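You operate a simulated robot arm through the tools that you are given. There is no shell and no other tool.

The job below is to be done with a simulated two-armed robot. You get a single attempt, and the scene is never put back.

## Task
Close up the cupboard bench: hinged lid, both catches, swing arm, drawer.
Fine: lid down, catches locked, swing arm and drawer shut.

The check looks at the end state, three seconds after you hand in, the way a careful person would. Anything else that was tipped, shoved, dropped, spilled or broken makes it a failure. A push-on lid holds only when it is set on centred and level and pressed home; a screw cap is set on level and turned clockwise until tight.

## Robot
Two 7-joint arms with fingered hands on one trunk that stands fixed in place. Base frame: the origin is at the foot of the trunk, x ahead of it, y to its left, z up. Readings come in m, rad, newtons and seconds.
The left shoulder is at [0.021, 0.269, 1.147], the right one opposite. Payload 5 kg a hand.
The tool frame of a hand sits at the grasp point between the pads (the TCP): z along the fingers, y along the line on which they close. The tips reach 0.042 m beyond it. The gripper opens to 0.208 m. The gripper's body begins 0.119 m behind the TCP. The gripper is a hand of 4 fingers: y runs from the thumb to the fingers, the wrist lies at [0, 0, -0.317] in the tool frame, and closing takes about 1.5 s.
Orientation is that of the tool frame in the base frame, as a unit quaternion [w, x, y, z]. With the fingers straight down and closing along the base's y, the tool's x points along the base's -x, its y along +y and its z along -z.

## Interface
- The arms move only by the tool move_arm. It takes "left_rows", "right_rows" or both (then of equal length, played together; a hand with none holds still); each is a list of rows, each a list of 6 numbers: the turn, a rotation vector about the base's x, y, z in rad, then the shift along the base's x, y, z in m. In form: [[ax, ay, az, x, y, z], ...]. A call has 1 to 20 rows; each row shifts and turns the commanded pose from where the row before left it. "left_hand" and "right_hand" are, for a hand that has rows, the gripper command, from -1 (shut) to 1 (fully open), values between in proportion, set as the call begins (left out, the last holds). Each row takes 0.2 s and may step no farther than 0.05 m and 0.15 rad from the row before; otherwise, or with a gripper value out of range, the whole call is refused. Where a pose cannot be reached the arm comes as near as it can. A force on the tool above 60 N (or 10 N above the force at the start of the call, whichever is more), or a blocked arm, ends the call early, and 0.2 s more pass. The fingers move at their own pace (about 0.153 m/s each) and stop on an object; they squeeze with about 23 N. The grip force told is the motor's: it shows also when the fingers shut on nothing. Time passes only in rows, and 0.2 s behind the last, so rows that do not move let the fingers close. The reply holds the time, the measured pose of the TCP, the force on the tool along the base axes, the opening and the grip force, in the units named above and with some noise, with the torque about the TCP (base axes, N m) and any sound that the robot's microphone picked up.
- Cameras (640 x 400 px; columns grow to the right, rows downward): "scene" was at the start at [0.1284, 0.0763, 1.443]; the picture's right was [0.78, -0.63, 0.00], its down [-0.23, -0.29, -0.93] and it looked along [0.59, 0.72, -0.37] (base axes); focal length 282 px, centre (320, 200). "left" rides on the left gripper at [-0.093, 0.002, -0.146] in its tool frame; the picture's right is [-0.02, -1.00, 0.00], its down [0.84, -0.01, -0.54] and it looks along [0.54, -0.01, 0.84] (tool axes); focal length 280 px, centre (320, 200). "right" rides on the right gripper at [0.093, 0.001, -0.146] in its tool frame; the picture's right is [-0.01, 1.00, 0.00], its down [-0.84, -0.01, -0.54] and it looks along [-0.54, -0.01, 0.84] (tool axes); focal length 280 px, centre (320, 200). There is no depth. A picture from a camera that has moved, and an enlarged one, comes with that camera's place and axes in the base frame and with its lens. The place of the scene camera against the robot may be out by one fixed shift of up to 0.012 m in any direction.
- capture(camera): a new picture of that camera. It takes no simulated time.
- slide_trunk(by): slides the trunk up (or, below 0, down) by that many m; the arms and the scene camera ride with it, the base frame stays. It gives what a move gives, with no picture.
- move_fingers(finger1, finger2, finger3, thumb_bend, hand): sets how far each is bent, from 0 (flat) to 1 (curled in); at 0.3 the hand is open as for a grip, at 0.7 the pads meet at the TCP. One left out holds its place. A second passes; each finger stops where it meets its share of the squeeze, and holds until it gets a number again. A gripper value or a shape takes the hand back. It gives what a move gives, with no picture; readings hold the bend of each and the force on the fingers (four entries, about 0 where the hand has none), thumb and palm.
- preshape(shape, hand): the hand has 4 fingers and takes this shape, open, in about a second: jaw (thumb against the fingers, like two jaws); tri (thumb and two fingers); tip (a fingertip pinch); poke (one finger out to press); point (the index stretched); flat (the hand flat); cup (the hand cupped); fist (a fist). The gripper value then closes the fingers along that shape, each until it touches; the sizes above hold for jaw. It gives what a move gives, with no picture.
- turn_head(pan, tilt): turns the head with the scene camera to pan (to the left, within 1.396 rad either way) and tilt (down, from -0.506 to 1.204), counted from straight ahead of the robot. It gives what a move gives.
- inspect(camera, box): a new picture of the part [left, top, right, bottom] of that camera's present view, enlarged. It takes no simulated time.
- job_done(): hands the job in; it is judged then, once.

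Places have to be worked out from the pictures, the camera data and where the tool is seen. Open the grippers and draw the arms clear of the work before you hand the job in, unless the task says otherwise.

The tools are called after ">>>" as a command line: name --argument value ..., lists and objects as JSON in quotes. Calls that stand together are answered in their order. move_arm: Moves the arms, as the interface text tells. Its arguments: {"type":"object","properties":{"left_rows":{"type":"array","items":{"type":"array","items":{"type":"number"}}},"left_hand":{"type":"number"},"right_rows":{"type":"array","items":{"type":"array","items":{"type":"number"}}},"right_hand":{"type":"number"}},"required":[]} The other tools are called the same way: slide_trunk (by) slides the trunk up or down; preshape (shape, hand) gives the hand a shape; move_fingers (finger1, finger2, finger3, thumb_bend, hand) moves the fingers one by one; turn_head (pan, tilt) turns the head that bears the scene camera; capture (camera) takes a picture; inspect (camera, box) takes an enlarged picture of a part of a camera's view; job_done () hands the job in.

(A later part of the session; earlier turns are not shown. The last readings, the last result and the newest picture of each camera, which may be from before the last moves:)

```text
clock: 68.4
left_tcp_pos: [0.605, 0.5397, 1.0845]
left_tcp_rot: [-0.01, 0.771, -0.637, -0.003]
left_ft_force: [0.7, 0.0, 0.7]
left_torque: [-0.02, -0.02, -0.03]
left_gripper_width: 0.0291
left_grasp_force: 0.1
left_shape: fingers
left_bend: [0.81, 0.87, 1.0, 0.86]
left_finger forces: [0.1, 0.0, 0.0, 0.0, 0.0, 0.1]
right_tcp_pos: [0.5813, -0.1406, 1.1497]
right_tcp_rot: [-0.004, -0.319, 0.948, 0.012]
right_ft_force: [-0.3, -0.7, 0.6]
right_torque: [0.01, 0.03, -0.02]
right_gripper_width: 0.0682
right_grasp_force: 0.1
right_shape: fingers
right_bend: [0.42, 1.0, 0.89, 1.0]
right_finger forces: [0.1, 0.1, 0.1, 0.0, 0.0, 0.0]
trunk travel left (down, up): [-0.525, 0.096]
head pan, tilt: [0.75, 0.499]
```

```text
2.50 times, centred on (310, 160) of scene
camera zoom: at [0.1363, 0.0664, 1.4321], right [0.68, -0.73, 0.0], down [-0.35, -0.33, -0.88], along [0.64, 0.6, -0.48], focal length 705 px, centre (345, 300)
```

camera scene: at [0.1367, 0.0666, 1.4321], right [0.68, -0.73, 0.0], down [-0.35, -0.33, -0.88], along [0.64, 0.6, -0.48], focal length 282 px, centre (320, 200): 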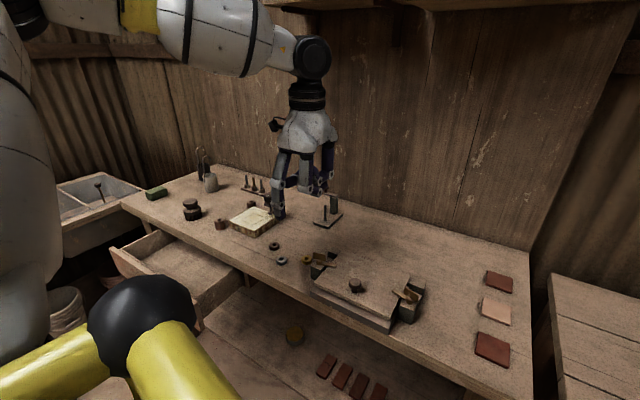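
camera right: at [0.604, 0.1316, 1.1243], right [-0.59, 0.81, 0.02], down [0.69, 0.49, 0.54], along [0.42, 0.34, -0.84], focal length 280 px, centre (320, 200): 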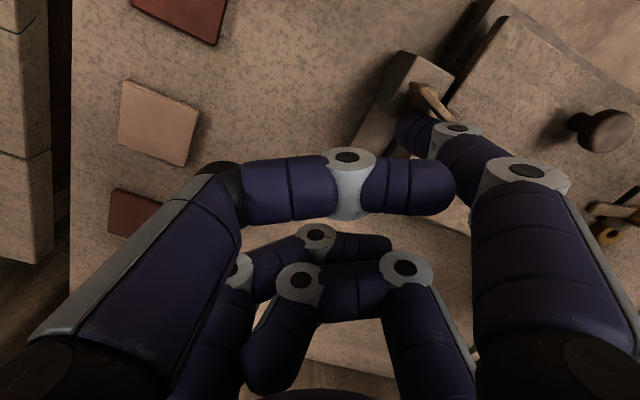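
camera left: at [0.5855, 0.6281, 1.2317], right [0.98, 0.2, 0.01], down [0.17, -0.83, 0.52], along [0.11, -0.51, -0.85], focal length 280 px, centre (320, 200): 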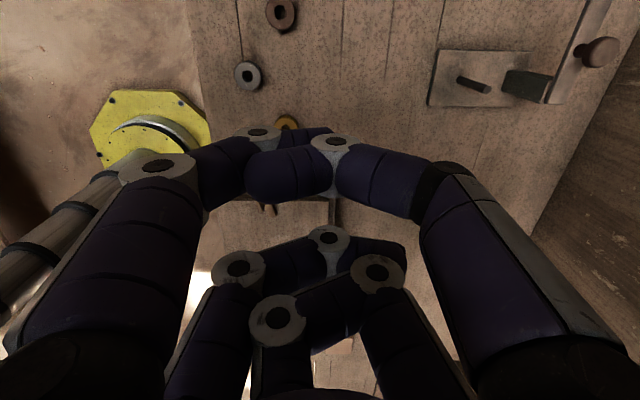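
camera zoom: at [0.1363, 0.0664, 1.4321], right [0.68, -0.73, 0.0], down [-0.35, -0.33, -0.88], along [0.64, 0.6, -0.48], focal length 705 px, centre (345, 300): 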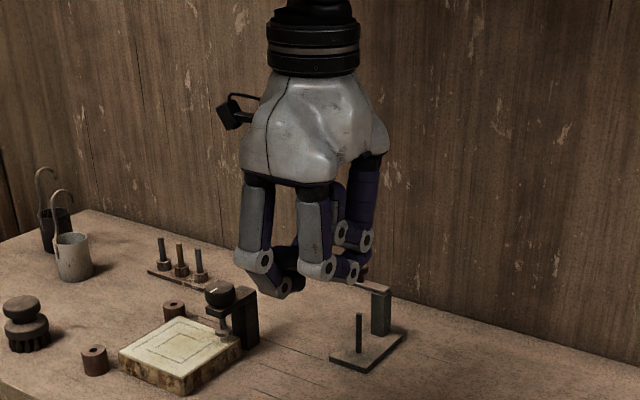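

Finger 3 is trapped under finger 2. I reopen the hand and set the fingers in sequence.

>>> preshape --shape "jaw" --hand "left"

>>> move_fingers --hand "left" --finger1 1.0 --finger2 1.0 --finger3 0.42 --thumb_bend 0.3

>>> move_fingers --hand "left" --thumb_bend 1.0

>>> capture --camera "left"

>>> inspect --camera "scene" --box '[240, 80, 380, 240]'

```text
clock: 69.3
left_tcp_pos: [0.6039, 0.5397, 1.084]
left_tcp_rot: [-0.01, 0.771, -0.637, -0.004]
left_ft_force: [-0.4, 0.1, 0.1]
left_torque: [-0.03, 0.01, 0.02]
left_gripper_width: 0.2078
left_grasp_force: 0.0
left_shape: jaw
left_bend: [0.3, 0.3, 0.3, 0.3]
left_finger forces: [0.1, 0.0, 0.0, 0.1, 0.1, 0.0]
right_tcp_pos: [0.5821, -0.1403, 1.1501]
right_tcp_rot: [-0.004, -0.32, 0.947, 0.012]
right_ft_force: [0.1, -0.2, 0.4]
right_torque: [-0.03, 0.0, 0.0]
right_gripper_width: 0.0684
right_grasp_force: 0.2
right_shape: fingers
right_bend: [0.42, 1.0, 0.89, 1.0]
right_finger forces: [0.1, 0.0, 0.0, 0.0, 0.1, 0.1]
trunk travel left (down, up): [-0.525, 0.096]
head pan, tilt: [0.75, 0.499]
```

```text
clock: 70.3
left_tcp_pos: [0.6053, 0.5392, 1.084]
left_tcp_rot: [-0.009, 0.771, -0.637, -0.004]
left_ft_force: [-0.6, 0.3, -1.2]
left_torque: [-0.01, -0.01, 0.0]
left_gripper_width: 0.099
left_grasp_force: 0.1
left_shape: fingers
left_bend: [1.0, 1.0, 0.42, 0.3]
left_finger forces: [0.0, 0.1, 0.1, 0.0, 0.0, 0.0]
right_tcp_pos: [0.5822, -0.1403, 1.1503]
right_tcp_rot: [-0.004, -0.32, 0.947, 0.012]
right_ft_force: [-0.2, 0.3, 0.2]
right_torque: [0.04, 0.01, -0.01]
right_gripper_width: 0.0685
right_grasp_force: 0.0
right_shape: fingers
right_bend: [0.42, 1.0, 0.89, 1.0]
right_finger forces: [0.0, 0.0, 0.0, 0.0, 0.0, 0.0]
trunk travel left (down, up): [-0.525, 0.096]
head pan, tilt: [0.75, 0.499]
```

```text
clock: 71.3
left_tcp_pos: [0.6057, 0.5386, 1.0843]
left_tcp_rot: [-0.01, 0.771, -0.637, -0.003]
left_ft_force: [0.0, 0.1, -0.3]
left_torque: [0.03, -0.04, 0.0]
left_gripper_width: 0.0552
left_grasp_force: 0.0
left_shape: fingers
left_bend: [1.0, 1.0, 0.42, 0.84]
left_finger forces: [0.1, 0.0, 0.1, 0.1, 0.1, 0.0]
right_tcp_pos: [0.5809, -0.1395, 1.1493]
right_tcp_rot: [-0.004, -0.32, 0.947, 0.011]
right_ft_force: [-0.9, 0.0, 0.3]
right_torque: [0.0, 0.0, -0.02]
right_gripper_width: 0.0684
right_grasp_force: 0.1
right_shape: fingers
right_bend: [0.42, 1.0, 0.89, 1.0]
right_finger forces: [0.1, 0.1, 0.1, 0.0, 0.0, 0.1]
trunk travel left (down, up): [-0.525, 0.096]
head pan, tilt: [0.75, 0.499]
```

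```text
taken
camera left: at [0.5855, 0.6281, 1.2317], right [0.98, 0.2, 0.01], down [0.17, -0.83, 0.52], along [0.11, -0.51, -0.85], focal length 280 px, centre (320, 200)
```

left: 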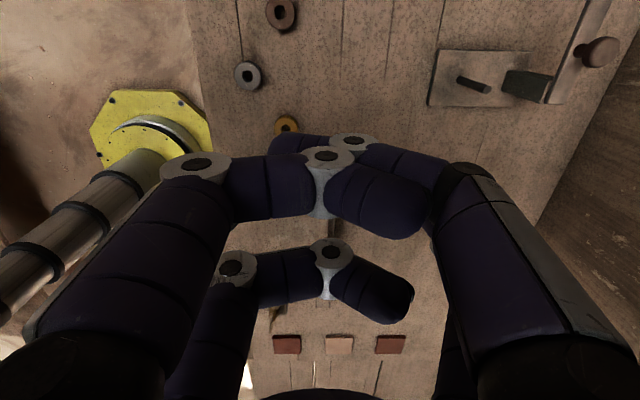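

```text
2.50 times, centred on (310, 160) of scene
camera zoom: at [0.1363, 0.0665, 1.4321], right [0.68, -0.73, 0.0], down [-0.35, -0.33, -0.88], along [0.64, 0.6, -0.48], focal length 705 px, centre (345, 300)
```

zoom: 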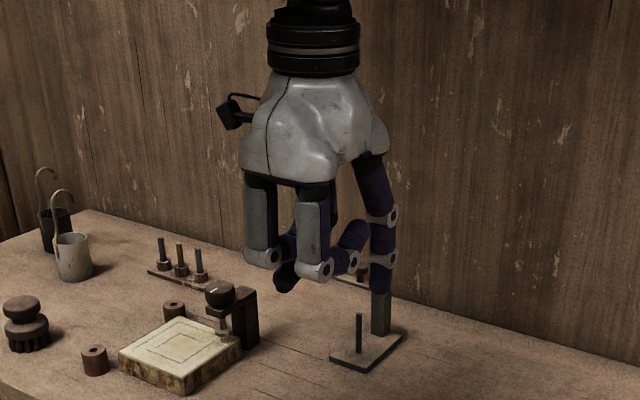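

Finger 3 now hangs as a peg at the far right of the hand. I move it over and behind the swing arm's outer half, keeping the tip above the knob's height.

>>> move_arm --left_rows '[[0, 0, 0, 0.028, 0.0306, -0.002], [0, 0, 0, 0.028, 0.0306, -0.002], [0, 0, 0, 0.028, 0.0306, -0.002], [0, 0, 0, 0.028, 0.0306, 0], [0, 0, 0, 0.03, 0.0306, 0], [0, 0, 0, 0, 0, 0]]'

>>> capture --camera "scene"

>>> inspect --camera "scene" --box '[290, 140, 370, 240]'

>>> capture --camera "left"

```text
clock: 72.7
left_tcp_pos: [0.7445, 0.6912, 1.0787]
left_tcp_rot: [-0.01, 0.771, -0.637, -0.003]
left_ft_force: [-1.2, -0.9, 1.8]
left_torque: [0.12, -0.07, -0.01]
left_gripper_width: 0.0552
left_grasp_force: 0.2
left_shape: fingers
left_bend: [1.0, 1.0, 0.42, 0.84]
left_finger forces: [0.0, 0.0, 0.1, 0.0, 0.0, 0.0]
right_tcp_pos: [0.581, -0.1413, 1.151]
right_tcp_rot: [-0.003, -0.319, 0.948, 0.011]
right_ft_force: [-0.4, -0.1, -0.6]
right_torque: [0.06, -0.1, -0.04]
right_gripper_width: 0.0682
right_grasp_force: 0.1
right_shape: fingers
right_bend: [0.42, 1.0, 0.89, 1.0]
right_finger forces: [0.0, 0.0, 0.1, 0.1, 0.0, 0.0]
trunk travel left (down, up): [-0.525, 0.096]
head pan, tilt: [0.75, 0.499]
```

```text
taken
camera scene: at [0.1355, 0.0659, 1.4325], right [0.68, -0.73, 0.0], down [-0.35, -0.33, -0.88], along [0.64, 0.6, -0.48], focal length 282 px, centre (320, 200)
```

scene: 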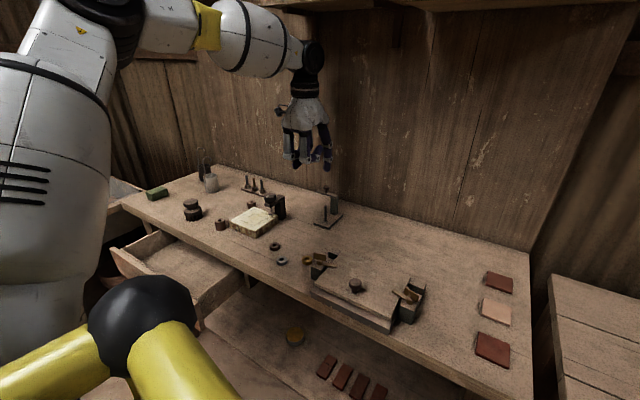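

```text
4.00 times, centred on (330, 190) of scene
camera zoom: at [0.1355, 0.0659, 1.4325], right [0.68, -0.73, 0.0], down [-0.35, -0.33, -0.88], along [0.64, 0.6, -0.48], focal length 1128 px, centre (280, 240)
```

zoom: 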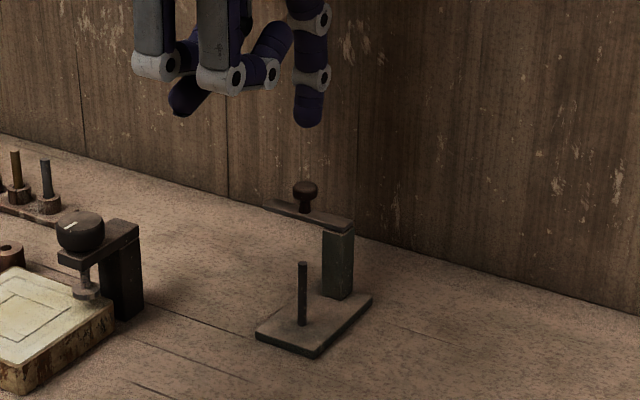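

```text
taken
camera left: at [0.7256, 0.7805, 1.2273], right [0.98, 0.2, 0.01], down [0.17, -0.83, 0.52], along [0.12, -0.51, -0.85], focal length 280 px, centre (320, 200)
```

left: 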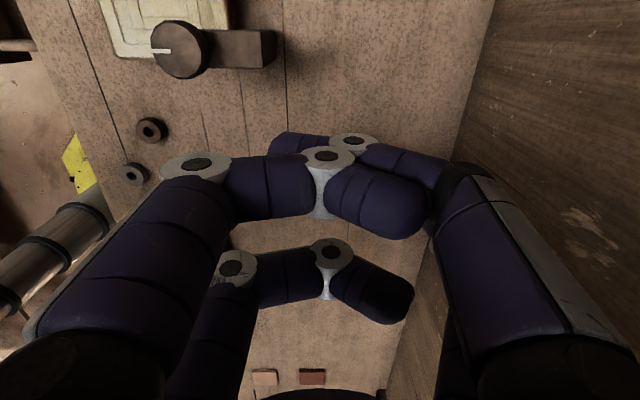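

The peg hangs behind the swing arm as planned. I lower it behind the arm and check.

>>> move_arm --left_rows '[[0, 0, 0, 0, 0, -0.03], [0, 0, 0, 0, 0, -0.03], [0, 0, 0, 0, 0, -0.016], [0, 0, 0, 0, 0, 0]]'

>>> inspect --camera "scene" --box '[290, 140, 370, 240]'

```text
clock: 73.7
left_tcp_pos: [0.7458, 0.6922, 1.0039]
left_tcp_rot: [-0.01, 0.771, -0.637, -0.004]
left_ft_force: [0.1, -0.3, -0.4]
left_torque: [0.0, 0.03, 0.01]
left_gripper_width: 0.0555
left_grasp_force: 0.0
left_shape: fingers
left_bend: [1.0, 1.0, 0.42, 0.84]
left_finger forces: [0.0, 0.0, 0.1, 0.1, 0.0, 0.0]
right_tcp_pos: [0.5817, -0.1392, 1.1505]
right_tcp_rot: [-0.003, -0.321, 0.947, 0.012]
right_ft_force: [1.2, -0.1, -1.2]
right_torque: [0.03, 0.01, -0.01]
right_gripper_width: 0.0682
right_grasp_force: 0.0
right_shape: fingers
right_bend: [0.42, 1.0, 0.89, 1.0]
right_finger forces: [0.0, 0.0, 0.0, 0.0, 0.0, 0.1]
trunk travel left (down, up): [-0.525, 0.096]
head pan, tilt: [0.75, 0.499]
```

```text
4.00 times, centred on (330, 190) of scene
camera zoom: at [0.1362, 0.0663, 1.4322], right [0.68, -0.73, 0.0], down [-0.35, -0.33, -0.88], along [0.64, 0.6, -0.48], focal length 1128 px, centre (280, 240)
```

zoom: 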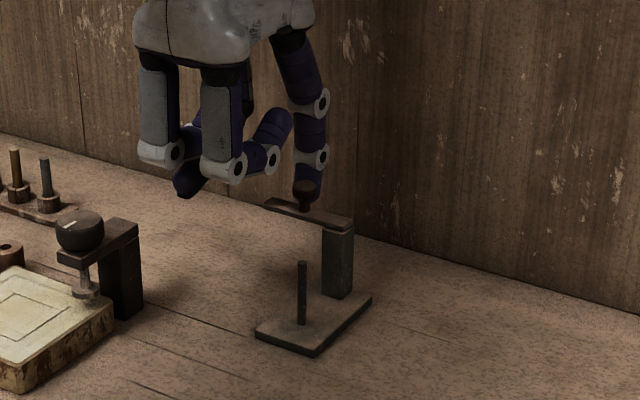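

The peg is down behind the arm. I pull it toward me gently and watch the arm turn.

>>> move_arm --left_rows '[[0, 0, 0, -0.0118, -0.0023, 0], [0, 0, 0, -0.015, -0.002, 0], [0, 0, 0, 0, 0, 0]]'

>>> inspect --camera "scene" --box '[290, 140, 370, 240]'

```text
clock: 74.5
left_tcp_pos: [0.7203, 0.6878, 1.0018]
left_tcp_rot: [-0.009, 0.771, -0.637, -0.005]
left_ft_force: [0.4, -0.1, -0.3]
left_torque: [0.03, -0.01, 0.04]
left_gripper_width: 0.0549
left_grasp_force: 0.7
left_shape: fingers
left_bend: [1.0, 1.0, 0.42, 0.84]
left_finger forces: [0.0, 0.0, 0.3, 0.0, 0.0, 0.0]
right_tcp_pos: [0.5811, -0.1409, 1.15]
right_tcp_rot: [-0.004, -0.32, 0.947, 0.012]
right_ft_force: [0.0, -0.1, -0.3]
right_torque: [-0.02, 0.03, -0.01]
right_gripper_width: 0.0683
right_grasp_force: 0.0
right_shape: fingers
right_bend: [0.42, 1.0, 0.89, 1.0]
right_finger forces: [0.1, 0.1, 0.0, 0.0, 0.0, 0.0]
trunk travel left (down, up): [-0.525, 0.096]
head pan, tilt: [0.75, 0.499]
```

```text
4.00 times, centred on (330, 190) of scene
camera zoom: at [0.1364, 0.0664, 1.4321], right [0.68, -0.73, 0.0], down [-0.35, -0.33, -0.88], along [0.64, 0.6, -0.48], focal length 1128 px, centre (280, 240)
```

zoom: 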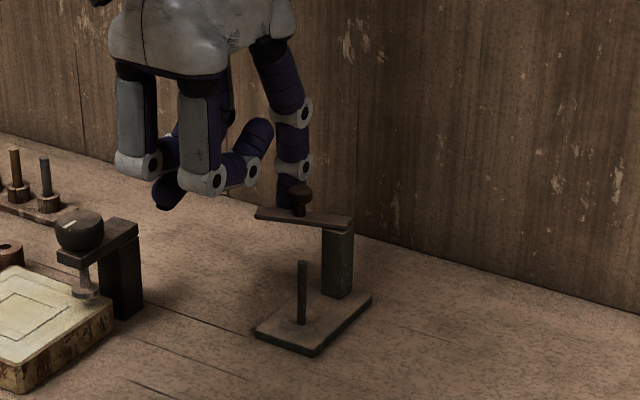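

The arm swings easily. I continue round the arc.

>>> move_arm --left_rows '[[0, 0, 0, -0.015, -0.002, 0], [0, 0, 0, -0.0118, -0.0092, 0], [0, 0, 0, -0.0118, -0.0092, 0], [0, 0, 0, 0, 0, 0]]'

>>> inspect --camera "scene" --box '[290, 140, 370, 240]'

```text
clock: 75.5
left_tcp_pos: [0.6814, 0.6656, 1.0017]
left_tcp_rot: [-0.009, 0.771, -0.636, -0.004]
left_ft_force: [0.3, -0.4, 0.1]
left_torque: [0.02, -0.02, 0.03]
left_gripper_width: 0.0554
left_grasp_force: 0.1
left_shape: fingers
left_bend: [1.0, 1.0, 0.42, 0.85]
left_finger forces: [0.1, 0.0, 0.1, 0.1, 0.1, 0.0]
right_tcp_pos: [0.5814, -0.1388, 1.1499]
right_tcp_rot: [-0.003, -0.32, 0.947, 0.013]
right_ft_force: [-0.2, -0.5, -0.6]
right_torque: [0.03, 0.0, -0.02]
right_gripper_width: 0.0683
right_grasp_force: 0.1
right_shape: fingers
right_bend: [0.42, 1.0, 0.89, 1.0]
right_finger forces: [0.0, 0.1, 0.0, 0.0, 0.0, 0.0]
trunk travel left (down, up): [-0.525, 0.096]
head pan, tilt: [0.75, 0.499]
```

```text
4.00 times, centred on (330, 190) of scene
camera zoom: at [0.1364, 0.0664, 1.4321], right [0.68, -0.73, 0.0], down [-0.35, -0.33, -0.88], along [0.64, 0.6, -0.48], focal length 1128 px, centre (280, 240)
```

zoom: 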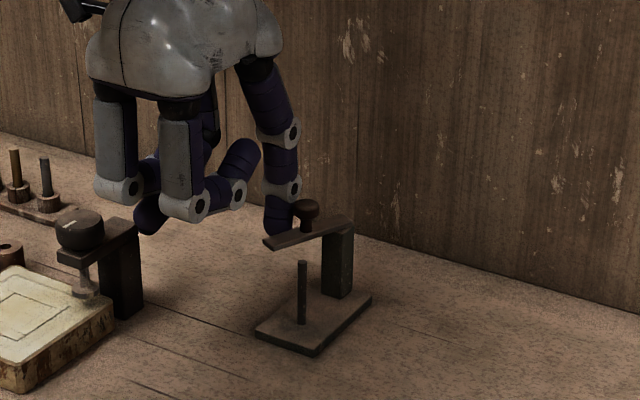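

About 60° turned. I finish the arc toward the line over the pin.

>>> move_arm --left_rows '[[0, 0, 0, -0.0057, -0.0138, 0], [0, 0, 0, -0.0045, -0.0125, 0], [0, 0, 0, 0, 0, 0]]'

>>> inspect --camera "scene" --box '[290, 140, 370, 240]'

```text
clock: 76.3
left_tcp_pos: [0.6689, 0.6425, 1.0021]
left_tcp_rot: [-0.01, 0.772, -0.636, -0.003]
left_ft_force: [-3.5, 17.4, 3.6]
left_torque: [0.37, -0.34, 1.65]
left_gripper_width: 0.0551
left_grasp_force: 8.2
left_shape: fingers
left_bend: [1.0, 1.0, 0.41, 0.85]
left_finger forces: [0.0, 0.0, 17.2, 0.0, 0.0, 0.0]
right_tcp_pos: [0.5822, -0.1401, 1.1517]
right_tcp_rot: [-0.004, -0.32, 0.947, 0.012]
right_ft_force: [0.1, -0.1, 0.3]
right_torque: [0.03, -0.01, 0.01]
right_gripper_width: 0.0684
right_grasp_force: 0.0
right_shape: fingers
right_bend: [0.42, 1.0, 0.89, 1.0]
right_finger forces: [0.0, 0.1, 0.0, 0.0, 0.0, 0.0]
trunk travel left (down, up): [-0.525, 0.096]
head pan, tilt: [0.75, 0.499]
```

```text
4.00 times, centred on (330, 190) of scene
camera zoom: at [0.1359, 0.0672, 1.4322], right [0.68, -0.73, 0.0], down [-0.35, -0.33, -0.88], along [0.64, 0.6, -0.48], focal length 1128 px, centre (280, 240)
```

zoom: 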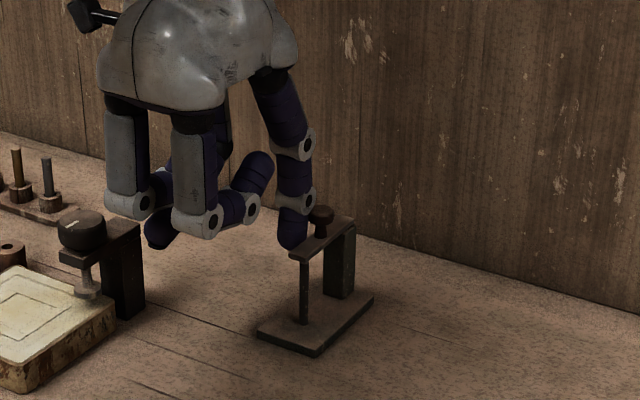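

The arm now lies right over the pin and a firm stop shows (17 N); the base has not moved. I back off sideways, lift the hand and look.

>>> move_arm --left_rows '[[0, 0, 0, -0.003, 0.015, 0], [0, 0, 0, -0.003, 0.015, 0.01], [0, 0, 0, 0, 0, 0.04], [0, 0, 0, 0, 0, 0.03], [0, 0, 0, -0.03, -0.03, 0.01], [0, 0, 0, -0.03, -0.03, 0], [0, 0, 0, -0.03, -0.03, 0], [0, 0, 0, -0.03, -0.03, 0], [0, 0, 0, 0, 0, 0]]'

>>> capture --camera "scene"

>>> inspect --camera "scene" --box '[300, 170, 370, 240]'

>>> capture --camera "left"

```text
clock: 78.3
left_tcp_pos: [0.5456, 0.555, 1.0916]
left_tcp_rot: [-0.008, 0.771, -0.636, -0.004]
left_ft_force: [-0.9, -0.2, 0.3]
left_torque: [-0.02, 0.02, 0.0]
left_gripper_width: 0.0552
left_grasp_force: 0.0
left_shape: fingers
left_bend: [1.0, 1.0, 0.42, 0.85]
left_finger forces: [0.0, 0.0, 0.0, 0.0, 0.0, 0.0]
right_tcp_pos: [0.5819, -0.1413, 1.1493]
right_tcp_rot: [-0.004, -0.32, 0.947, 0.011]
right_ft_force: [0.4, 0.1, -0.3]
right_torque: [0.0, 0.03, -0.03]
right_gripper_width: 0.0683
right_grasp_force: 0.0
right_shape: fingers
right_bend: [0.42, 1.0, 0.89, 1.0]
right_finger forces: [0.1, 0.1, 0.0, 0.1, 0.0, 0.0]
trunk travel left (down, up): [-0.525, 0.096]
head pan, tilt: [0.75, 0.499]
```

```text
taken
camera scene: at [0.1363, 0.0664, 1.4321], right [0.68, -0.73, 0.0], down [-0.35, -0.33, -0.88], along [0.64, 0.6, -0.48], focal length 282 px, centre (320, 200)
```

scene: 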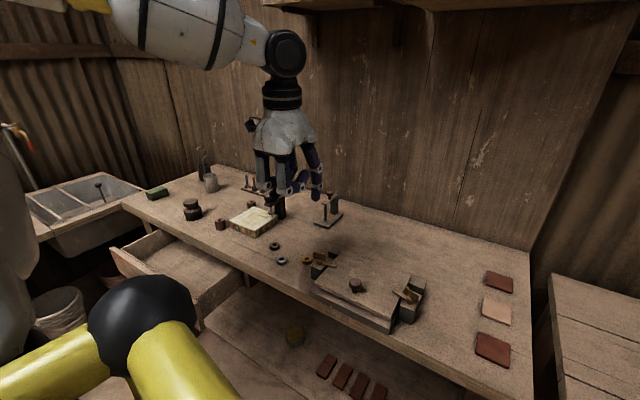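

```text
5.71 times, centred on (335, 205) of scene
camera zoom: at [0.1363, 0.0664, 1.4321], right [0.68, -0.73, 0.0], down [-0.35, -0.33, -0.88], along [0.64, 0.6, -0.48], focal length 1611 px, centre (234, 171)
```

zoom: 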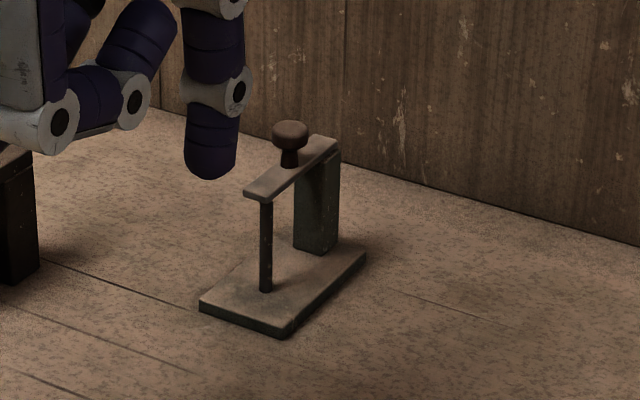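

```text
taken
camera left: at [0.5255, 0.643, 1.2395], right [0.98, 0.2, 0.01], down [0.17, -0.83, 0.52], along [0.11, -0.51, -0.85], focal length 280 px, centre (320, 200)
```

left: 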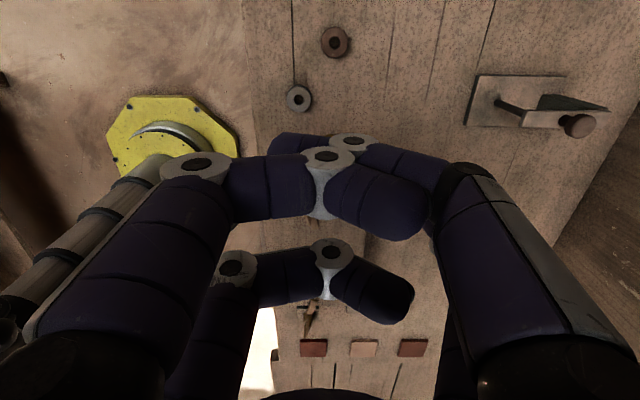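

The swing arm is shut over its pin. Now the drawer: I turn the head to see it clearly.

>>> turn_head --pan 1.35 --tilt 0.65

>>> capture --camera "scene"

```text
clock: 79.3
left_tcp_pos: [0.5452, 0.554, 1.0911]
left_tcp_rot: [-0.009, 0.771, -0.637, -0.003]
left_ft_force: [0.1, -0.3, 0.8]
left_torque: [-0.01, 0.03, -0.01]
left_gripper_width: 0.0552
left_grasp_force: 0.0
left_shape: fingers
left_bend: [1.0, 1.0, 0.42, 0.85]
left_finger forces: [0.0, 0.0, 0.1, 0.0, 0.0, 0.0]
right_tcp_pos: [0.5818, -0.1409, 1.1505]
right_tcp_rot: [-0.004, -0.32, 0.947, 0.012]
right_ft_force: [-0.4, 0.7, 0.9]
right_torque: [-0.02, 0.01, 0.02]
right_gripper_width: 0.068
right_grasp_force: 0.1
right_shape: fingers
right_bend: [0.42, 1.0, 0.89, 1.0]
right_finger forces: [0.0, 0.1, 0.0, 0.0, 0.0, 0.0]
trunk travel left (down, up): [-0.525, 0.096]
head pan, tilt: [1.349, 0.649]
```

```text
taken
camera scene: at [0.089, 0.0891, 1.4188], right [0.98, -0.22, 0.0], down [-0.13, -0.59, -0.8], along [0.18, 0.78, -0.6], focal length 282 px, centre (320, 200)
```

scene: 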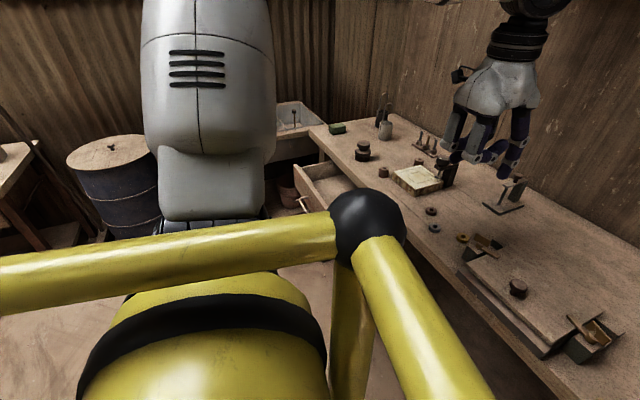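

The robot's own frame partly hides the drawer. I enlarge the visible part.

>>> inspect --camera "scene" --box '[270, 110, 420, 260]'

>>> turn_head --pan 1.05 --tilt 0.65

>>> inspect --camera "scene" --box '[140, 100, 360, 300]'

```text
2.67 times, centred on (345, 185) of scene
camera zoom: at [0.089, 0.0891, 1.4188], right [0.98, -0.22, 0.0], down [-0.13, -0.59, -0.8], along [0.18, 0.78, -0.6], focal length 752 px, centre (253, 240)
```

zoom: 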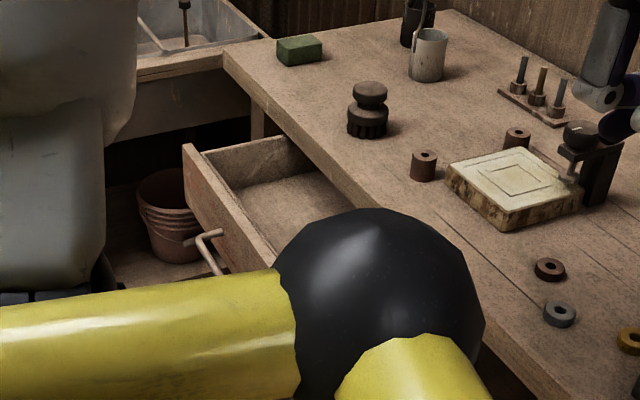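

```text
clock: 80.1
left_tcp_pos: [0.5454, 0.5551, 1.0919]
left_tcp_rot: [-0.01, 0.771, -0.637, -0.004]
left_ft_force: [-0.1, 1.0, -0.2]
left_torque: [0.01, -0.01, -0.01]
left_gripper_width: 0.055
left_grasp_force: 0.0
left_shape: fingers
left_bend: [1.0, 1.0, 0.42, 0.85]
left_finger forces: [0.1, 0.0, 0.0, 0.0, 0.0, 0.0]
right_tcp_pos: [0.5821, -0.1419, 1.1495]
right_tcp_rot: [-0.004, -0.319, 0.948, 0.011]
right_ft_force: [-0.2, 0.7, -0.3]
right_torque: [-0.02, 0.0, -0.01]
right_gripper_width: 0.0684
right_grasp_force: 0.0
right_shape: fingers
right_bend: [0.42, 1.0, 0.89, 1.0]
right_finger forces: [0.0, 0.0, 0.1, 0.0, 0.0, 0.0]
trunk travel left (down, up): [-0.525, 0.096]
head pan, tilt: [1.051, 0.649]
```

```text
2.00 times, centred on (250, 200) of scene
camera zoom: at [0.1129, 0.0798, 1.4188], right [0.87, -0.5, 0.0], down [-0.3, -0.52, -0.8], along [0.4, 0.69, -0.6], focal length 564 px, centre (460, 200)
```

zoom: 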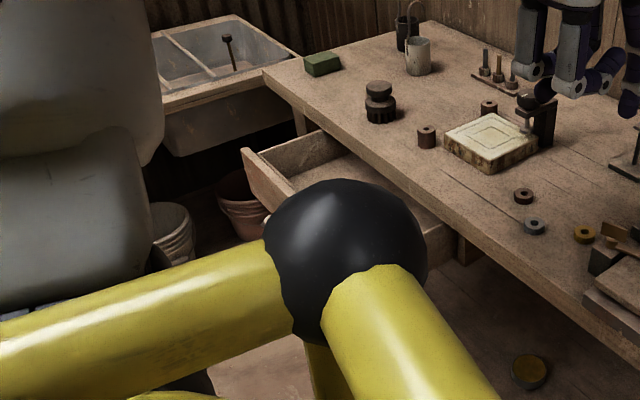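

The drawer front panel runs from about (0.21, 1.12) to (0.31, 0.69) with its top near z 0.81. It is pulled out about 14 cm along the bench depth direction. I reopen the left hand to the jaw shape and carry it toward the drawer, yawing −90° so the hand is thin along the push direction.

>>> preshape --shape "jaw" --hand "left"

>>> move_arm --left_rows '[[0, 0, -0.131, 0, 0, 0.03], [0, 0, -0.131, -0.022, 0.0314, 0.01], [0, 0, -0.131, -0.022, 0.0314, 0], [0, 0, -0.131, -0.022, 0.0314, 0], [0, 0, -0.131, -0.022, 0.0314, 0], [0, 0, -0.131, -0.022, 0.0314, 0], [0, 0, -0.131, -0.022, 0.0314, 0], [0, 0, -0.131, -0.022, 0.0314, 0], [0, 0, -0.131, -0.022, 0.0314, 0], [0, 0, -0.131, -0.022, 0.0314, 0], [0, 0, -0.131, -0.022, 0.0314, 0], [0, 0, -0.131, -0.022, 0.0314, 0], [0, 0, 0, 0, 0, 0]]'

>>> capture --camera "left"

>>> capture --camera "scene"

```text
clock: 81.0
left_tcp_pos: [0.5448, 0.5545, 1.0917]
left_tcp_rot: [-0.01, 0.771, -0.637, -0.004]
left_ft_force: [-0.1, 0.9, 0.0]
left_torque: [-0.01, -0.01, 0.02]
left_gripper_width: 0.208
left_grasp_force: 0.1
left_shape: jaw
left_bend: [0.3, 0.3, 0.3, 0.3]
left_finger forces: [0.0, 0.1, 0.1, 0.1, 0.1, 0.0]
right_tcp_pos: [0.5801, -0.1403, 1.1501]
right_tcp_rot: [-0.004, -0.32, 0.947, 0.011]
right_ft_force: [0.3, 0.2, 0.5]
right_torque: [0.04, 0.0, -0.01]
right_gripper_width: 0.0681
right_grasp_force: 0.1
right_shape: fingers
right_bend: [0.42, 1.0, 0.89, 1.0]
right_finger forces: [0.1, 0.0, 0.0, 0.1, 0.1, 0.0]
trunk travel left (down, up): [-0.525, 0.096]
head pan, tilt: [1.051, 0.649]
```

```text
clock: 83.8
left_tcp_pos: [0.304, 0.897, 1.1319]
left_tcp_rot: [0.01, -0.093, 0.996, -0.003]
left_ft_force: [0.9, 0.2, -0.9]
left_torque: [0.04, 0.02, -0.02]
left_gripper_width: 0.2079
left_grasp_force: 0.1
left_shape: jaw
left_bend: [0.3, 0.3, 0.3, 0.3]
left_finger forces: [0.1, 0.0, 0.0, 0.0, 0.0, 0.0]
right_tcp_pos: [0.5818, -0.1411, 1.1496]
right_tcp_rot: [-0.004, -0.32, 0.947, 0.012]
right_ft_force: [0.2, -0.8, -0.2]
right_torque: [0.04, 0.02, 0.02]
right_gripper_width: 0.0681
right_grasp_force: 0.0
right_shape: fingers
right_bend: [0.42, 1.0, 0.89, 1.0]
right_finger forces: [0.0, 0.0, 0.0, 0.0, 0.1, 0.1]
trunk travel left (down, up): [-0.525, 0.096]
head pan, tilt: [1.051, 0.649]
```

```text
taken
camera left: at [0.3918, 0.9162, 1.28], right [0.2, -0.98, 0.01], down [-0.84, -0.16, 0.52], along [-0.51, -0.11, -0.85], focal length 280 px, centre (320, 200)
```

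left: 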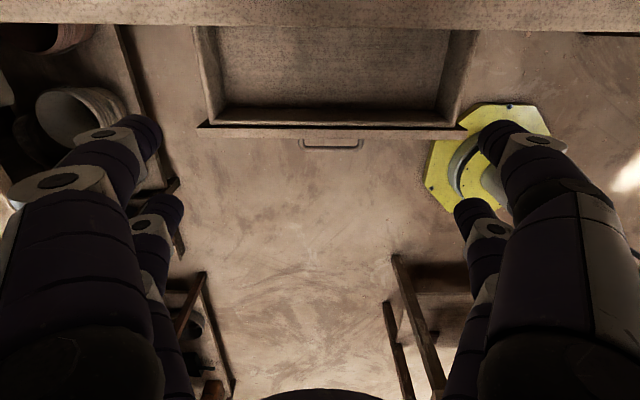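

```text
taken
camera scene: at [0.1132, 0.0794, 1.4187], right [0.87, -0.5, 0.0], down [-0.3, -0.52, -0.8], along [0.4, 0.69, -0.6], focal length 282 px, centre (320, 200)
```

scene: 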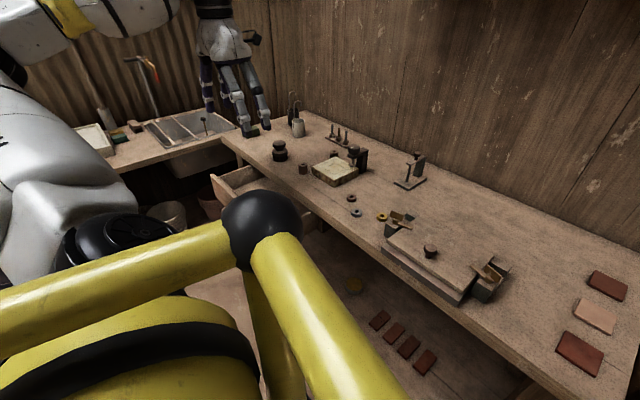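

The view from above shows the drawer and its handle well. The panel's outer face is about 0.155 m in front of the bench edge, its top is near z 0.846, and its centre is near (0.25, 0.86). I bring the hand in front of the panel with the fingertips leading by a slight pitch, then descend.

>>> move_arm --left_rows '[[0.019, -0.098, 0, -0.039, -0.015, 0], [0.019, -0.098, 0, -0.039, -0.015, 0], [0.019, -0.098, 0, -0.039, -0.015, 0], [0, 0, 0, 0, 0, -0.04], [0, 0, 0, 0, 0, -0.04], [0, 0, 0, 0, 0, -0.04], [0, 0, 0, 0, 0, -0.04], [0, 0, 0, 0, 0, 0]]'

>>> capture --camera "left"

>>> capture --camera "scene"

```text
clock: 85.6
left_tcp_pos: [0.1851, 0.8506, 0.9698]
left_tcp_rot: [0.156, -0.092, 0.983, 0.011]
left_ft_force: [-1.2, -0.2, 0.3]
left_torque: [0.06, -0.08, 0.0]
left_gripper_width: 0.2078
left_grasp_force: 0.0
left_shape: jaw
left_bend: [0.3, 0.3, 0.3, 0.3]
left_finger forces: [0.0, 0.0, 0.0, 0.0, 0.0, 0.0]
right_tcp_pos: [0.5816, -0.1405, 1.1511]
right_tcp_rot: [-0.003, -0.32, 0.947, 0.012]
right_ft_force: [-0.5, -0.1, 0.8]
right_torque: [0.05, -0.07, 0.0]
right_gripper_width: 0.0681
right_grasp_force: 0.0
right_shape: fingers
right_bend: [0.42, 1.0, 0.89, 1.0]
right_finger forces: [0.0, 0.0, 0.0, 0.0, 0.1, 0.0]
trunk travel left (down, up): [-0.525, 0.096]
head pan, tilt: [1.051, 0.649]
```

```text
taken
camera left: at [0.2277, 0.8615, 1.1392], right [0.2, -0.98, 0.01], down [-0.95, -0.19, 0.25], along [-0.24, -0.06, -0.97], focal length 280 px, centre (320, 200)
```

left: 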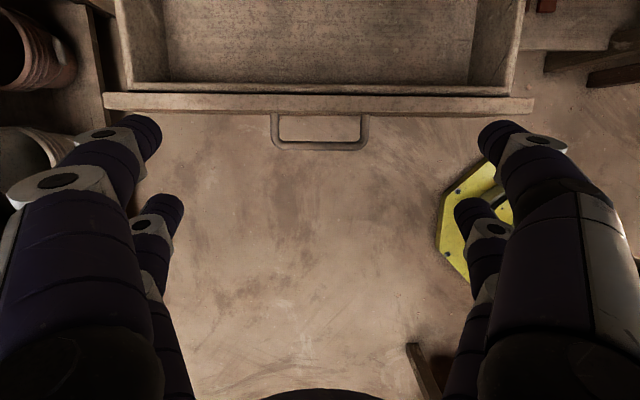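

```text
taken
camera scene: at [0.1122, 0.0792, 1.4189], right [0.87, -0.5, 0.0], down [-0.3, -0.52, -0.8], along [0.4, 0.69, -0.6], focal length 282 px, centre (320, 200)
```

scene: 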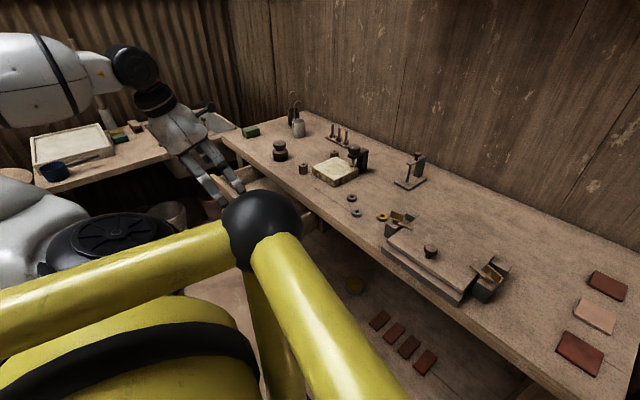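

The handle lies between the open finger pairs, and the panel's outer face is about 1.5 cm ahead of the leading fingertips. I descend to panel height.

>>> move_arm --left_rows '[[0, 0, 0, 0, 0, -0.036], [0, 0, 0, 0, 0, -0.036], [0, 0, 0, 0, 0, -0.036], [0, 0, 0, 0, 0, -0.036], [0, 0, 0, 0, 0, 0]]'

>>> capture --camera "left"

```text
clock: 86.8
left_tcp_pos: [0.1853, 0.8532, 0.825]
left_tcp_rot: [0.157, -0.092, 0.983, 0.011]
left_ft_force: [-0.8, -0.3, -0.9]
left_torque: [0.03, 0.01, -0.01]
left_gripper_width: 0.2077
left_grasp_force: 0.1
left_shape: jaw
left_bend: [0.3, 0.3, 0.3, 0.3]
left_finger forces: [0.1, 0.0, 0.0, 0.0, 0.1, 0.0]
right_tcp_pos: [0.5808, -0.1405, 1.1496]
right_tcp_rot: [-0.003, -0.32, 0.947, 0.012]
right_ft_force: [-0.2, -0.8, -0.1]
right_torque: [0.03, -0.02, 0.02]
right_gripper_width: 0.0686
right_grasp_force: 0.2
right_shape: fingers
right_bend: [0.42, 1.0, 0.89, 1.0]
right_finger forces: [0.0, 0.1, 0.0, 0.0, 0.0, 0.0]
trunk travel left (down, up): [-0.525, 0.096]
head pan, tilt: [1.051, 0.649]
```

```text
taken
camera left: at [0.2274, 0.8635, 0.9937], right [0.2, -0.98, 0.01], down [-0.95, -0.19, 0.25], along [-0.24, -0.06, -0.97], focal length 280 px, centre (320, 200)
```

left: 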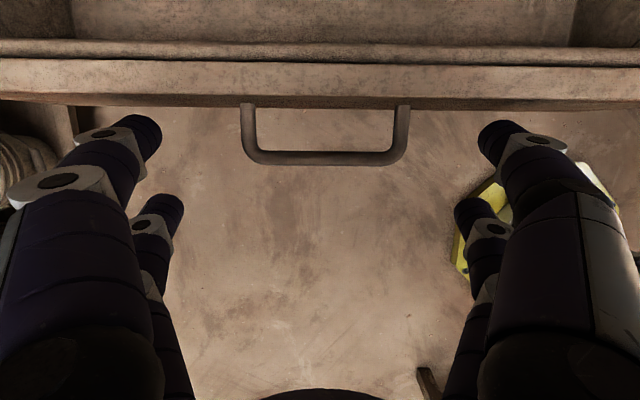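

The fingertips sit just in front of the panel, either side of the handle. I push along the bench depth direction.

>>> move_arm --left_rows '[[0, 0, 0, 0.0196, 0.0038, 0], [0, 0, 0, 0.0196, 0.0038, 0], [0, 0, 0, 0.0196, 0.0038, 0], [0, 0, 0, 0, 0, 0]]'

>>> capture --camera "left"

```text
clock: 87.8
left_tcp_pos: [0.2442, 0.8636, 0.8274]
left_tcp_rot: [0.157, -0.091, 0.983, 0.011]
left_ft_force: [0.7, 0.4, -1.1]
left_torque: [0.02, -0.02, 0.0]
left_gripper_width: 0.2081
left_grasp_force: 0.0
left_shape: jaw
left_bend: [0.3, 0.3, 0.3, 0.3]
left_finger forces: [0.1, 0.2, 0.0, 0.1, 0.0, 0.0]
right_tcp_pos: [0.5829, -0.1394, 1.15]
right_tcp_rot: [-0.002, -0.319, 0.948, 0.012]
right_ft_force: [0.0, -0.1, 0.4]
right_torque: [-0.02, 0.0, 0.01]
right_gripper_width: 0.0682
right_grasp_force: 0.0
right_shape: fingers
right_bend: [0.42, 1.0, 0.89, 1.0]
right_finger forces: [0.0, 0.0, 0.1, 0.1, 0.1, 0.1]
trunk travel left (down, up): [-0.525, 0.096]
head pan, tilt: [1.051, 0.649]
```

```text
taken
camera left: at [0.2876, 0.8745, 0.9955], right [0.2, -0.98, 0.01], down [-0.95, -0.19, 0.25], along [-0.24, -0.06, -0.97], focal length 280 px, centre (320, 200)
```

left: 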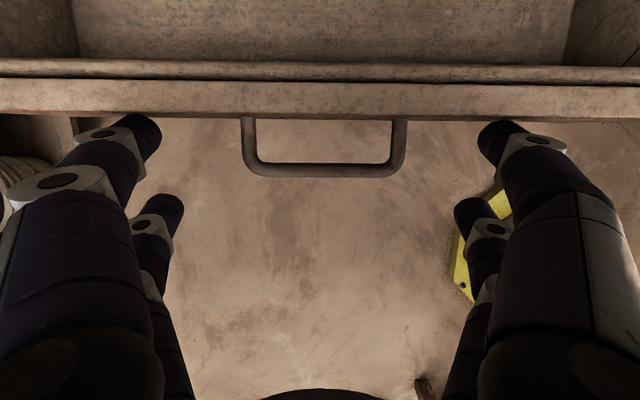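

The drawer slides along with almost no force. I keep pushing.

>>> move_arm --left_rows '[[0, 0, 0, 0.0196, 0.0038, 0], [0, 0, 0, 0.0196, 0.0038, 0], [0, 0, 0, 0.0196, 0.0038, 0], [0, 0, 0, 0.0196, 0.0038, 0], [0, 0, 0, 0, 0, 0]]'

>>> capture --camera "left"

```text
clock: 89.0
left_tcp_pos: [0.3234, 0.8776, 0.8282]
left_tcp_rot: [0.157, -0.092, 0.983, 0.01]
left_ft_force: [-2.0, -0.6, 0.2]
left_torque: [0.04, 0.02, 0.04]
left_gripper_width: 0.208
left_grasp_force: 0.0
left_shape: jaw
left_bend: [0.3, 0.3, 0.3, 0.3]
left_finger forces: [0.5, 0.0, 0.0, 0.0, 0.1, 0.0]
right_tcp_pos: [0.583, -0.14, 1.1493]
right_tcp_rot: [-0.003, -0.32, 0.947, 0.012]
right_ft_force: [0.3, 0.8, -0.6]
right_torque: [0.01, -0.01, 0.01]
right_gripper_width: 0.0682
right_grasp_force: 0.0
right_shape: fingers
right_bend: [0.42, 1.0, 0.89, 1.0]
right_finger forces: [0.0, 0.0, 0.0, 0.0, 0.0, 0.1]
trunk travel left (down, up): [-0.525, 0.096]
head pan, tilt: [1.051, 0.649]
```

```text
taken
camera left: at [0.3657, 0.8881, 0.9962], right [0.2, -0.98, 0.01], down [-0.95, -0.19, 0.25], along [-0.24, -0.06, -0.97], focal length 280 px, centre (320, 200)
```

left: 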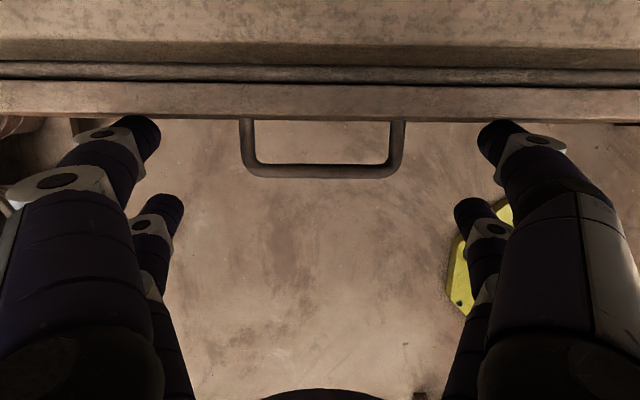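

The bench edge is now close to the panel. I continue in 1 cm steps until the drawer meets its stop.

>>> move_arm --left_rows '[[0, 0, 0, 0.0098, 0.0019, 0], [0, 0, 0, 0.0098, 0.0019, 0], [0, 0, 0, 0.0098, 0.0019, 0], [0, 0, 0, 0, 0, 0]]'

>>> capture --camera "left"

```text
clock: 90.0
left_tcp_pos: [0.3513, 0.8846, 0.828]
left_tcp_rot: [0.157, -0.092, 0.983, 0.011]
left_ft_force: [-1.7, -1.8, -0.1]
left_torque: [0.02, 0.03, 0.13]
left_gripper_width: 0.208
left_grasp_force: 0.0
left_shape: jaw
left_bend: [0.3, 0.3, 0.3, 0.3]
left_finger forces: [1.2, 0.0, 0.1, 0.0, 0.2, 0.0]
right_tcp_pos: [0.5814, -0.1396, 1.1516]
right_tcp_rot: [-0.004, -0.32, 0.947, 0.012]
right_ft_force: [0.1, 0.1, -0.8]
right_torque: [-0.01, 0.04, 0.03]
right_gripper_width: 0.0682
right_grasp_force: 0.1
right_shape: fingers
right_bend: [0.42, 1.0, 0.89, 1.0]
right_finger forces: [0.0, 0.0, 0.0, 0.0, 0.0, 0.1]
trunk travel left (down, up): [-0.525, 0.096]
head pan, tilt: [1.051, 0.649]
```

```text
taken
camera left: at [0.3941, 0.8949, 0.9962], right [0.2, -0.98, 0.01], down [-0.95, -0.19, 0.25], along [-0.24, -0.06, -0.97], focal length 280 px, centre (320, 200)
```

left: 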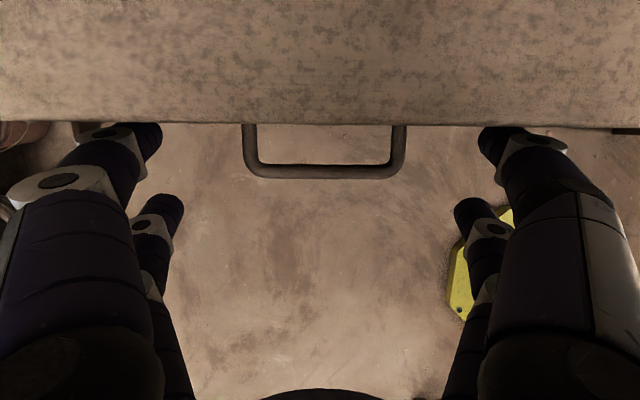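

The panel has slid under the bench top's overhang. I continue in small steps until the force builds.

>>> move_arm --left_rows '[[0, 0, 0, 0.0059, 0.0011, 0], [0, 0, 0, 0.0059, 0.0011, 0], [0, 0, 0, 0, 0, 0]]'

>>> move_arm --left_rows '[[0, 0, 0, 0.0059, 0.0011, 0], [0, 0, 0, 0, 0, 0]]'

>>> capture --camera "left"

```text
clock: 90.8
left_tcp_pos: [0.3597, 0.8857, 0.8275]
left_tcp_rot: [0.155, -0.093, 0.983, 0.009]
left_ft_force: [-33.9, -12.9, 6.0]
left_torque: [0.44, -0.58, 1.48]
left_gripper_width: 0.2079
left_grasp_force: 0.0
left_shape: jaw
left_bend: [0.31, 0.3, 0.3, 0.3]
left_finger forces: [25.6, 0.1, 0.0, 0.0, 10.0, 0.0]
right_tcp_pos: [0.5803, -0.1399, 1.1507]
right_tcp_rot: [-0.004, -0.32, 0.947, 0.011]
right_ft_force: [-0.5, -0.1, 0.3]
right_torque: [0.01, 0.0, 0.01]
right_gripper_width: 0.0683
right_grasp_force: 0.1
right_shape: fingers
right_bend: [0.42, 1.0, 0.89, 1.0]
right_finger forces: [0.1, 0.1, 0.0, 0.1, 0.1, 0.0]
trunk travel left (down, up): [-0.525, 0.096]
head pan, tilt: [1.051, 0.649]
```

```text
clock: 91.2
left_tcp_pos: [0.3597, 0.8865, 0.8278]
left_tcp_rot: [0.15, -0.096, 0.984, 0.011]
left_ft_force: [-38.6, -10.0, 16.2]
left_torque: [0.04, -1.16, 0.63]
left_gripper_width: 0.2078
left_grasp_force: 0.0
left_shape: jaw
left_bend: [0.3, 0.3, 0.3, 0.3]
left_finger forces: [23.0, 0.0, 0.0, 0.1, 16.3, 0.1]
right_tcp_pos: [0.58, -0.1411, 1.1505]
right_tcp_rot: [-0.003, -0.319, 0.948, 0.013]
right_ft_force: [0.6, -0.4, 0.4]
right_torque: [0.05, 0.02, 0.0]
right_gripper_width: 0.0685
right_grasp_force: 0.1
right_shape: fingers
right_bend: [0.42, 1.0, 0.89, 1.0]
right_finger forces: [0.0, 0.0, 0.0, 0.0, 0.1, 0.0]
trunk travel left (down, up): [-0.525, 0.096]
head pan, tilt: [1.051, 0.649]
stopped in row 1 (left hand): the force on the tool passed its limit at 66 N (the readings are from after the stop); the commanded pose is now the measured one
```

```text
taken
camera left: at [0.4043, 0.898, 0.9942], right [0.2, -0.98, 0.01], down [-0.94, -0.19, 0.26], along [-0.26, -0.06, -0.96], focal length 280 px, centre (320, 200)
```

left: 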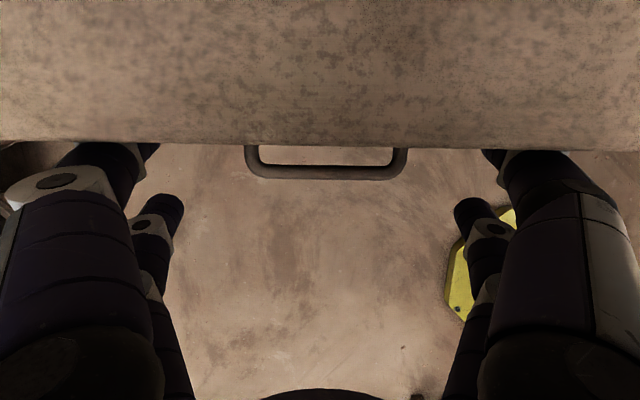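

The force rose to 40–66 N; either the drawer is at its stop or a knuckle met the bench edge. I back the hand off and look at the drawer.

>>> move_arm --left_rows '[[0, 0, 0, -0.0196, -0.0038, 0], [0, 0, 0, -0.0294, -0.0057, 0], [0, 0, 0, -0.0294, -0.0057, 0], [0, 0, 0, -0.0294, -0.0057, 0], [0, 0, 0, 0, 0, 0]]'

>>> capture --camera "left"

>>> turn_head --pan 0.9 --tilt 0.5

>>> capture --camera "scene"

```text
clock: 92.4
left_tcp_pos: [0.2555, 0.8653, 0.8243]
left_tcp_rot: [0.154, -0.093, 0.984, 0.011]
left_ft_force: [-0.6, -0.3, 0.8]
left_torque: [0.03, -0.02, 0.01]
left_gripper_width: 0.2079
left_grasp_force: 0.1
left_shape: jaw
left_bend: [0.3, 0.3, 0.3, 0.3]
left_finger forces: [0.1, 0.0, 0.0, 0.0, 0.0, 0.1]
right_tcp_pos: [0.5824, -0.1402, 1.1503]
right_tcp_rot: [-0.003, -0.32, 0.947, 0.011]
right_ft_force: [-0.8, -0.7, -0.5]
right_torque: [0.02, -0.02, -0.01]
right_gripper_width: 0.0683
right_grasp_force: 0.0
right_shape: fingers
right_bend: [0.42, 1.0, 0.89, 1.0]
right_finger forces: [0.0, 0.1, 0.0, 0.1, 0.0, 0.0]
trunk travel left (down, up): [-0.525, 0.096]
head pan, tilt: [1.051, 0.649]
```

```text
taken
camera left: at [0.2999, 0.8772, 0.9926], right [0.2, -0.98, 0.01], down [-0.95, -0.19, 0.26], along [-0.25, -0.06, -0.97], focal length 280 px, centre (320, 200)
```

left: 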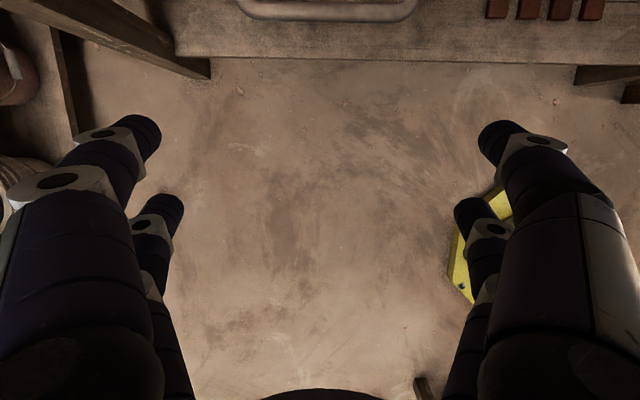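

```text
clock: 93.1
left_tcp_pos: [0.2567, 0.8678, 0.8244]
left_tcp_rot: [0.153, -0.093, 0.984, 0.011]
left_ft_force: [0.2, -0.6, -0.7]
left_torque: [0.01, 0.03, -0.02]
left_gripper_width: 0.2079
left_grasp_force: 0.0
left_shape: jaw
left_bend: [0.3, 0.3, 0.3, 0.3]
left_finger forces: [0.1, 0.0, 0.0, 0.1, 0.0, 0.1]
right_tcp_pos: [0.5832, -0.1401, 1.1505]
right_tcp_rot: [-0.003, -0.319, 0.948, 0.012]
right_ft_force: [0.9, 0.1, 0.2]
right_torque: [0.02, 0.01, 0.04]
right_gripper_width: 0.0683
right_grasp_force: 0.0
right_shape: fingers
right_bend: [0.42, 1.0, 0.89, 1.0]
right_finger forces: [0.0, 0.0, 0.0, 0.0, 0.1, 0.1]
trunk travel left (down, up): [-0.525, 0.096]
head pan, tilt: [0.901, 0.499]
```

```text
taken
camera scene: at [0.1263, 0.0759, 1.4321], right [0.78, -0.62, 0.0], down [-0.3, -0.38, -0.88], along [0.54, 0.69, -0.48], focal length 282 px, centre (320, 200)
```

scene: 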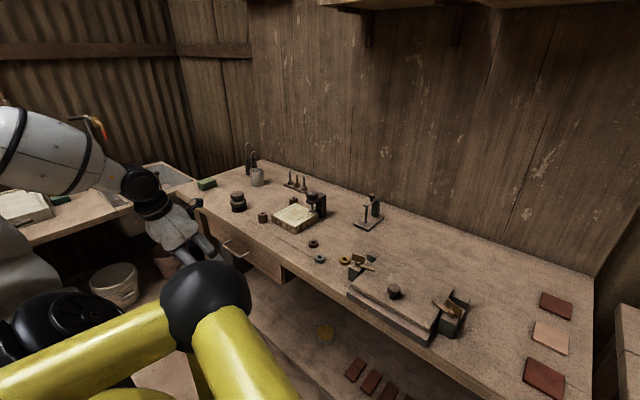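

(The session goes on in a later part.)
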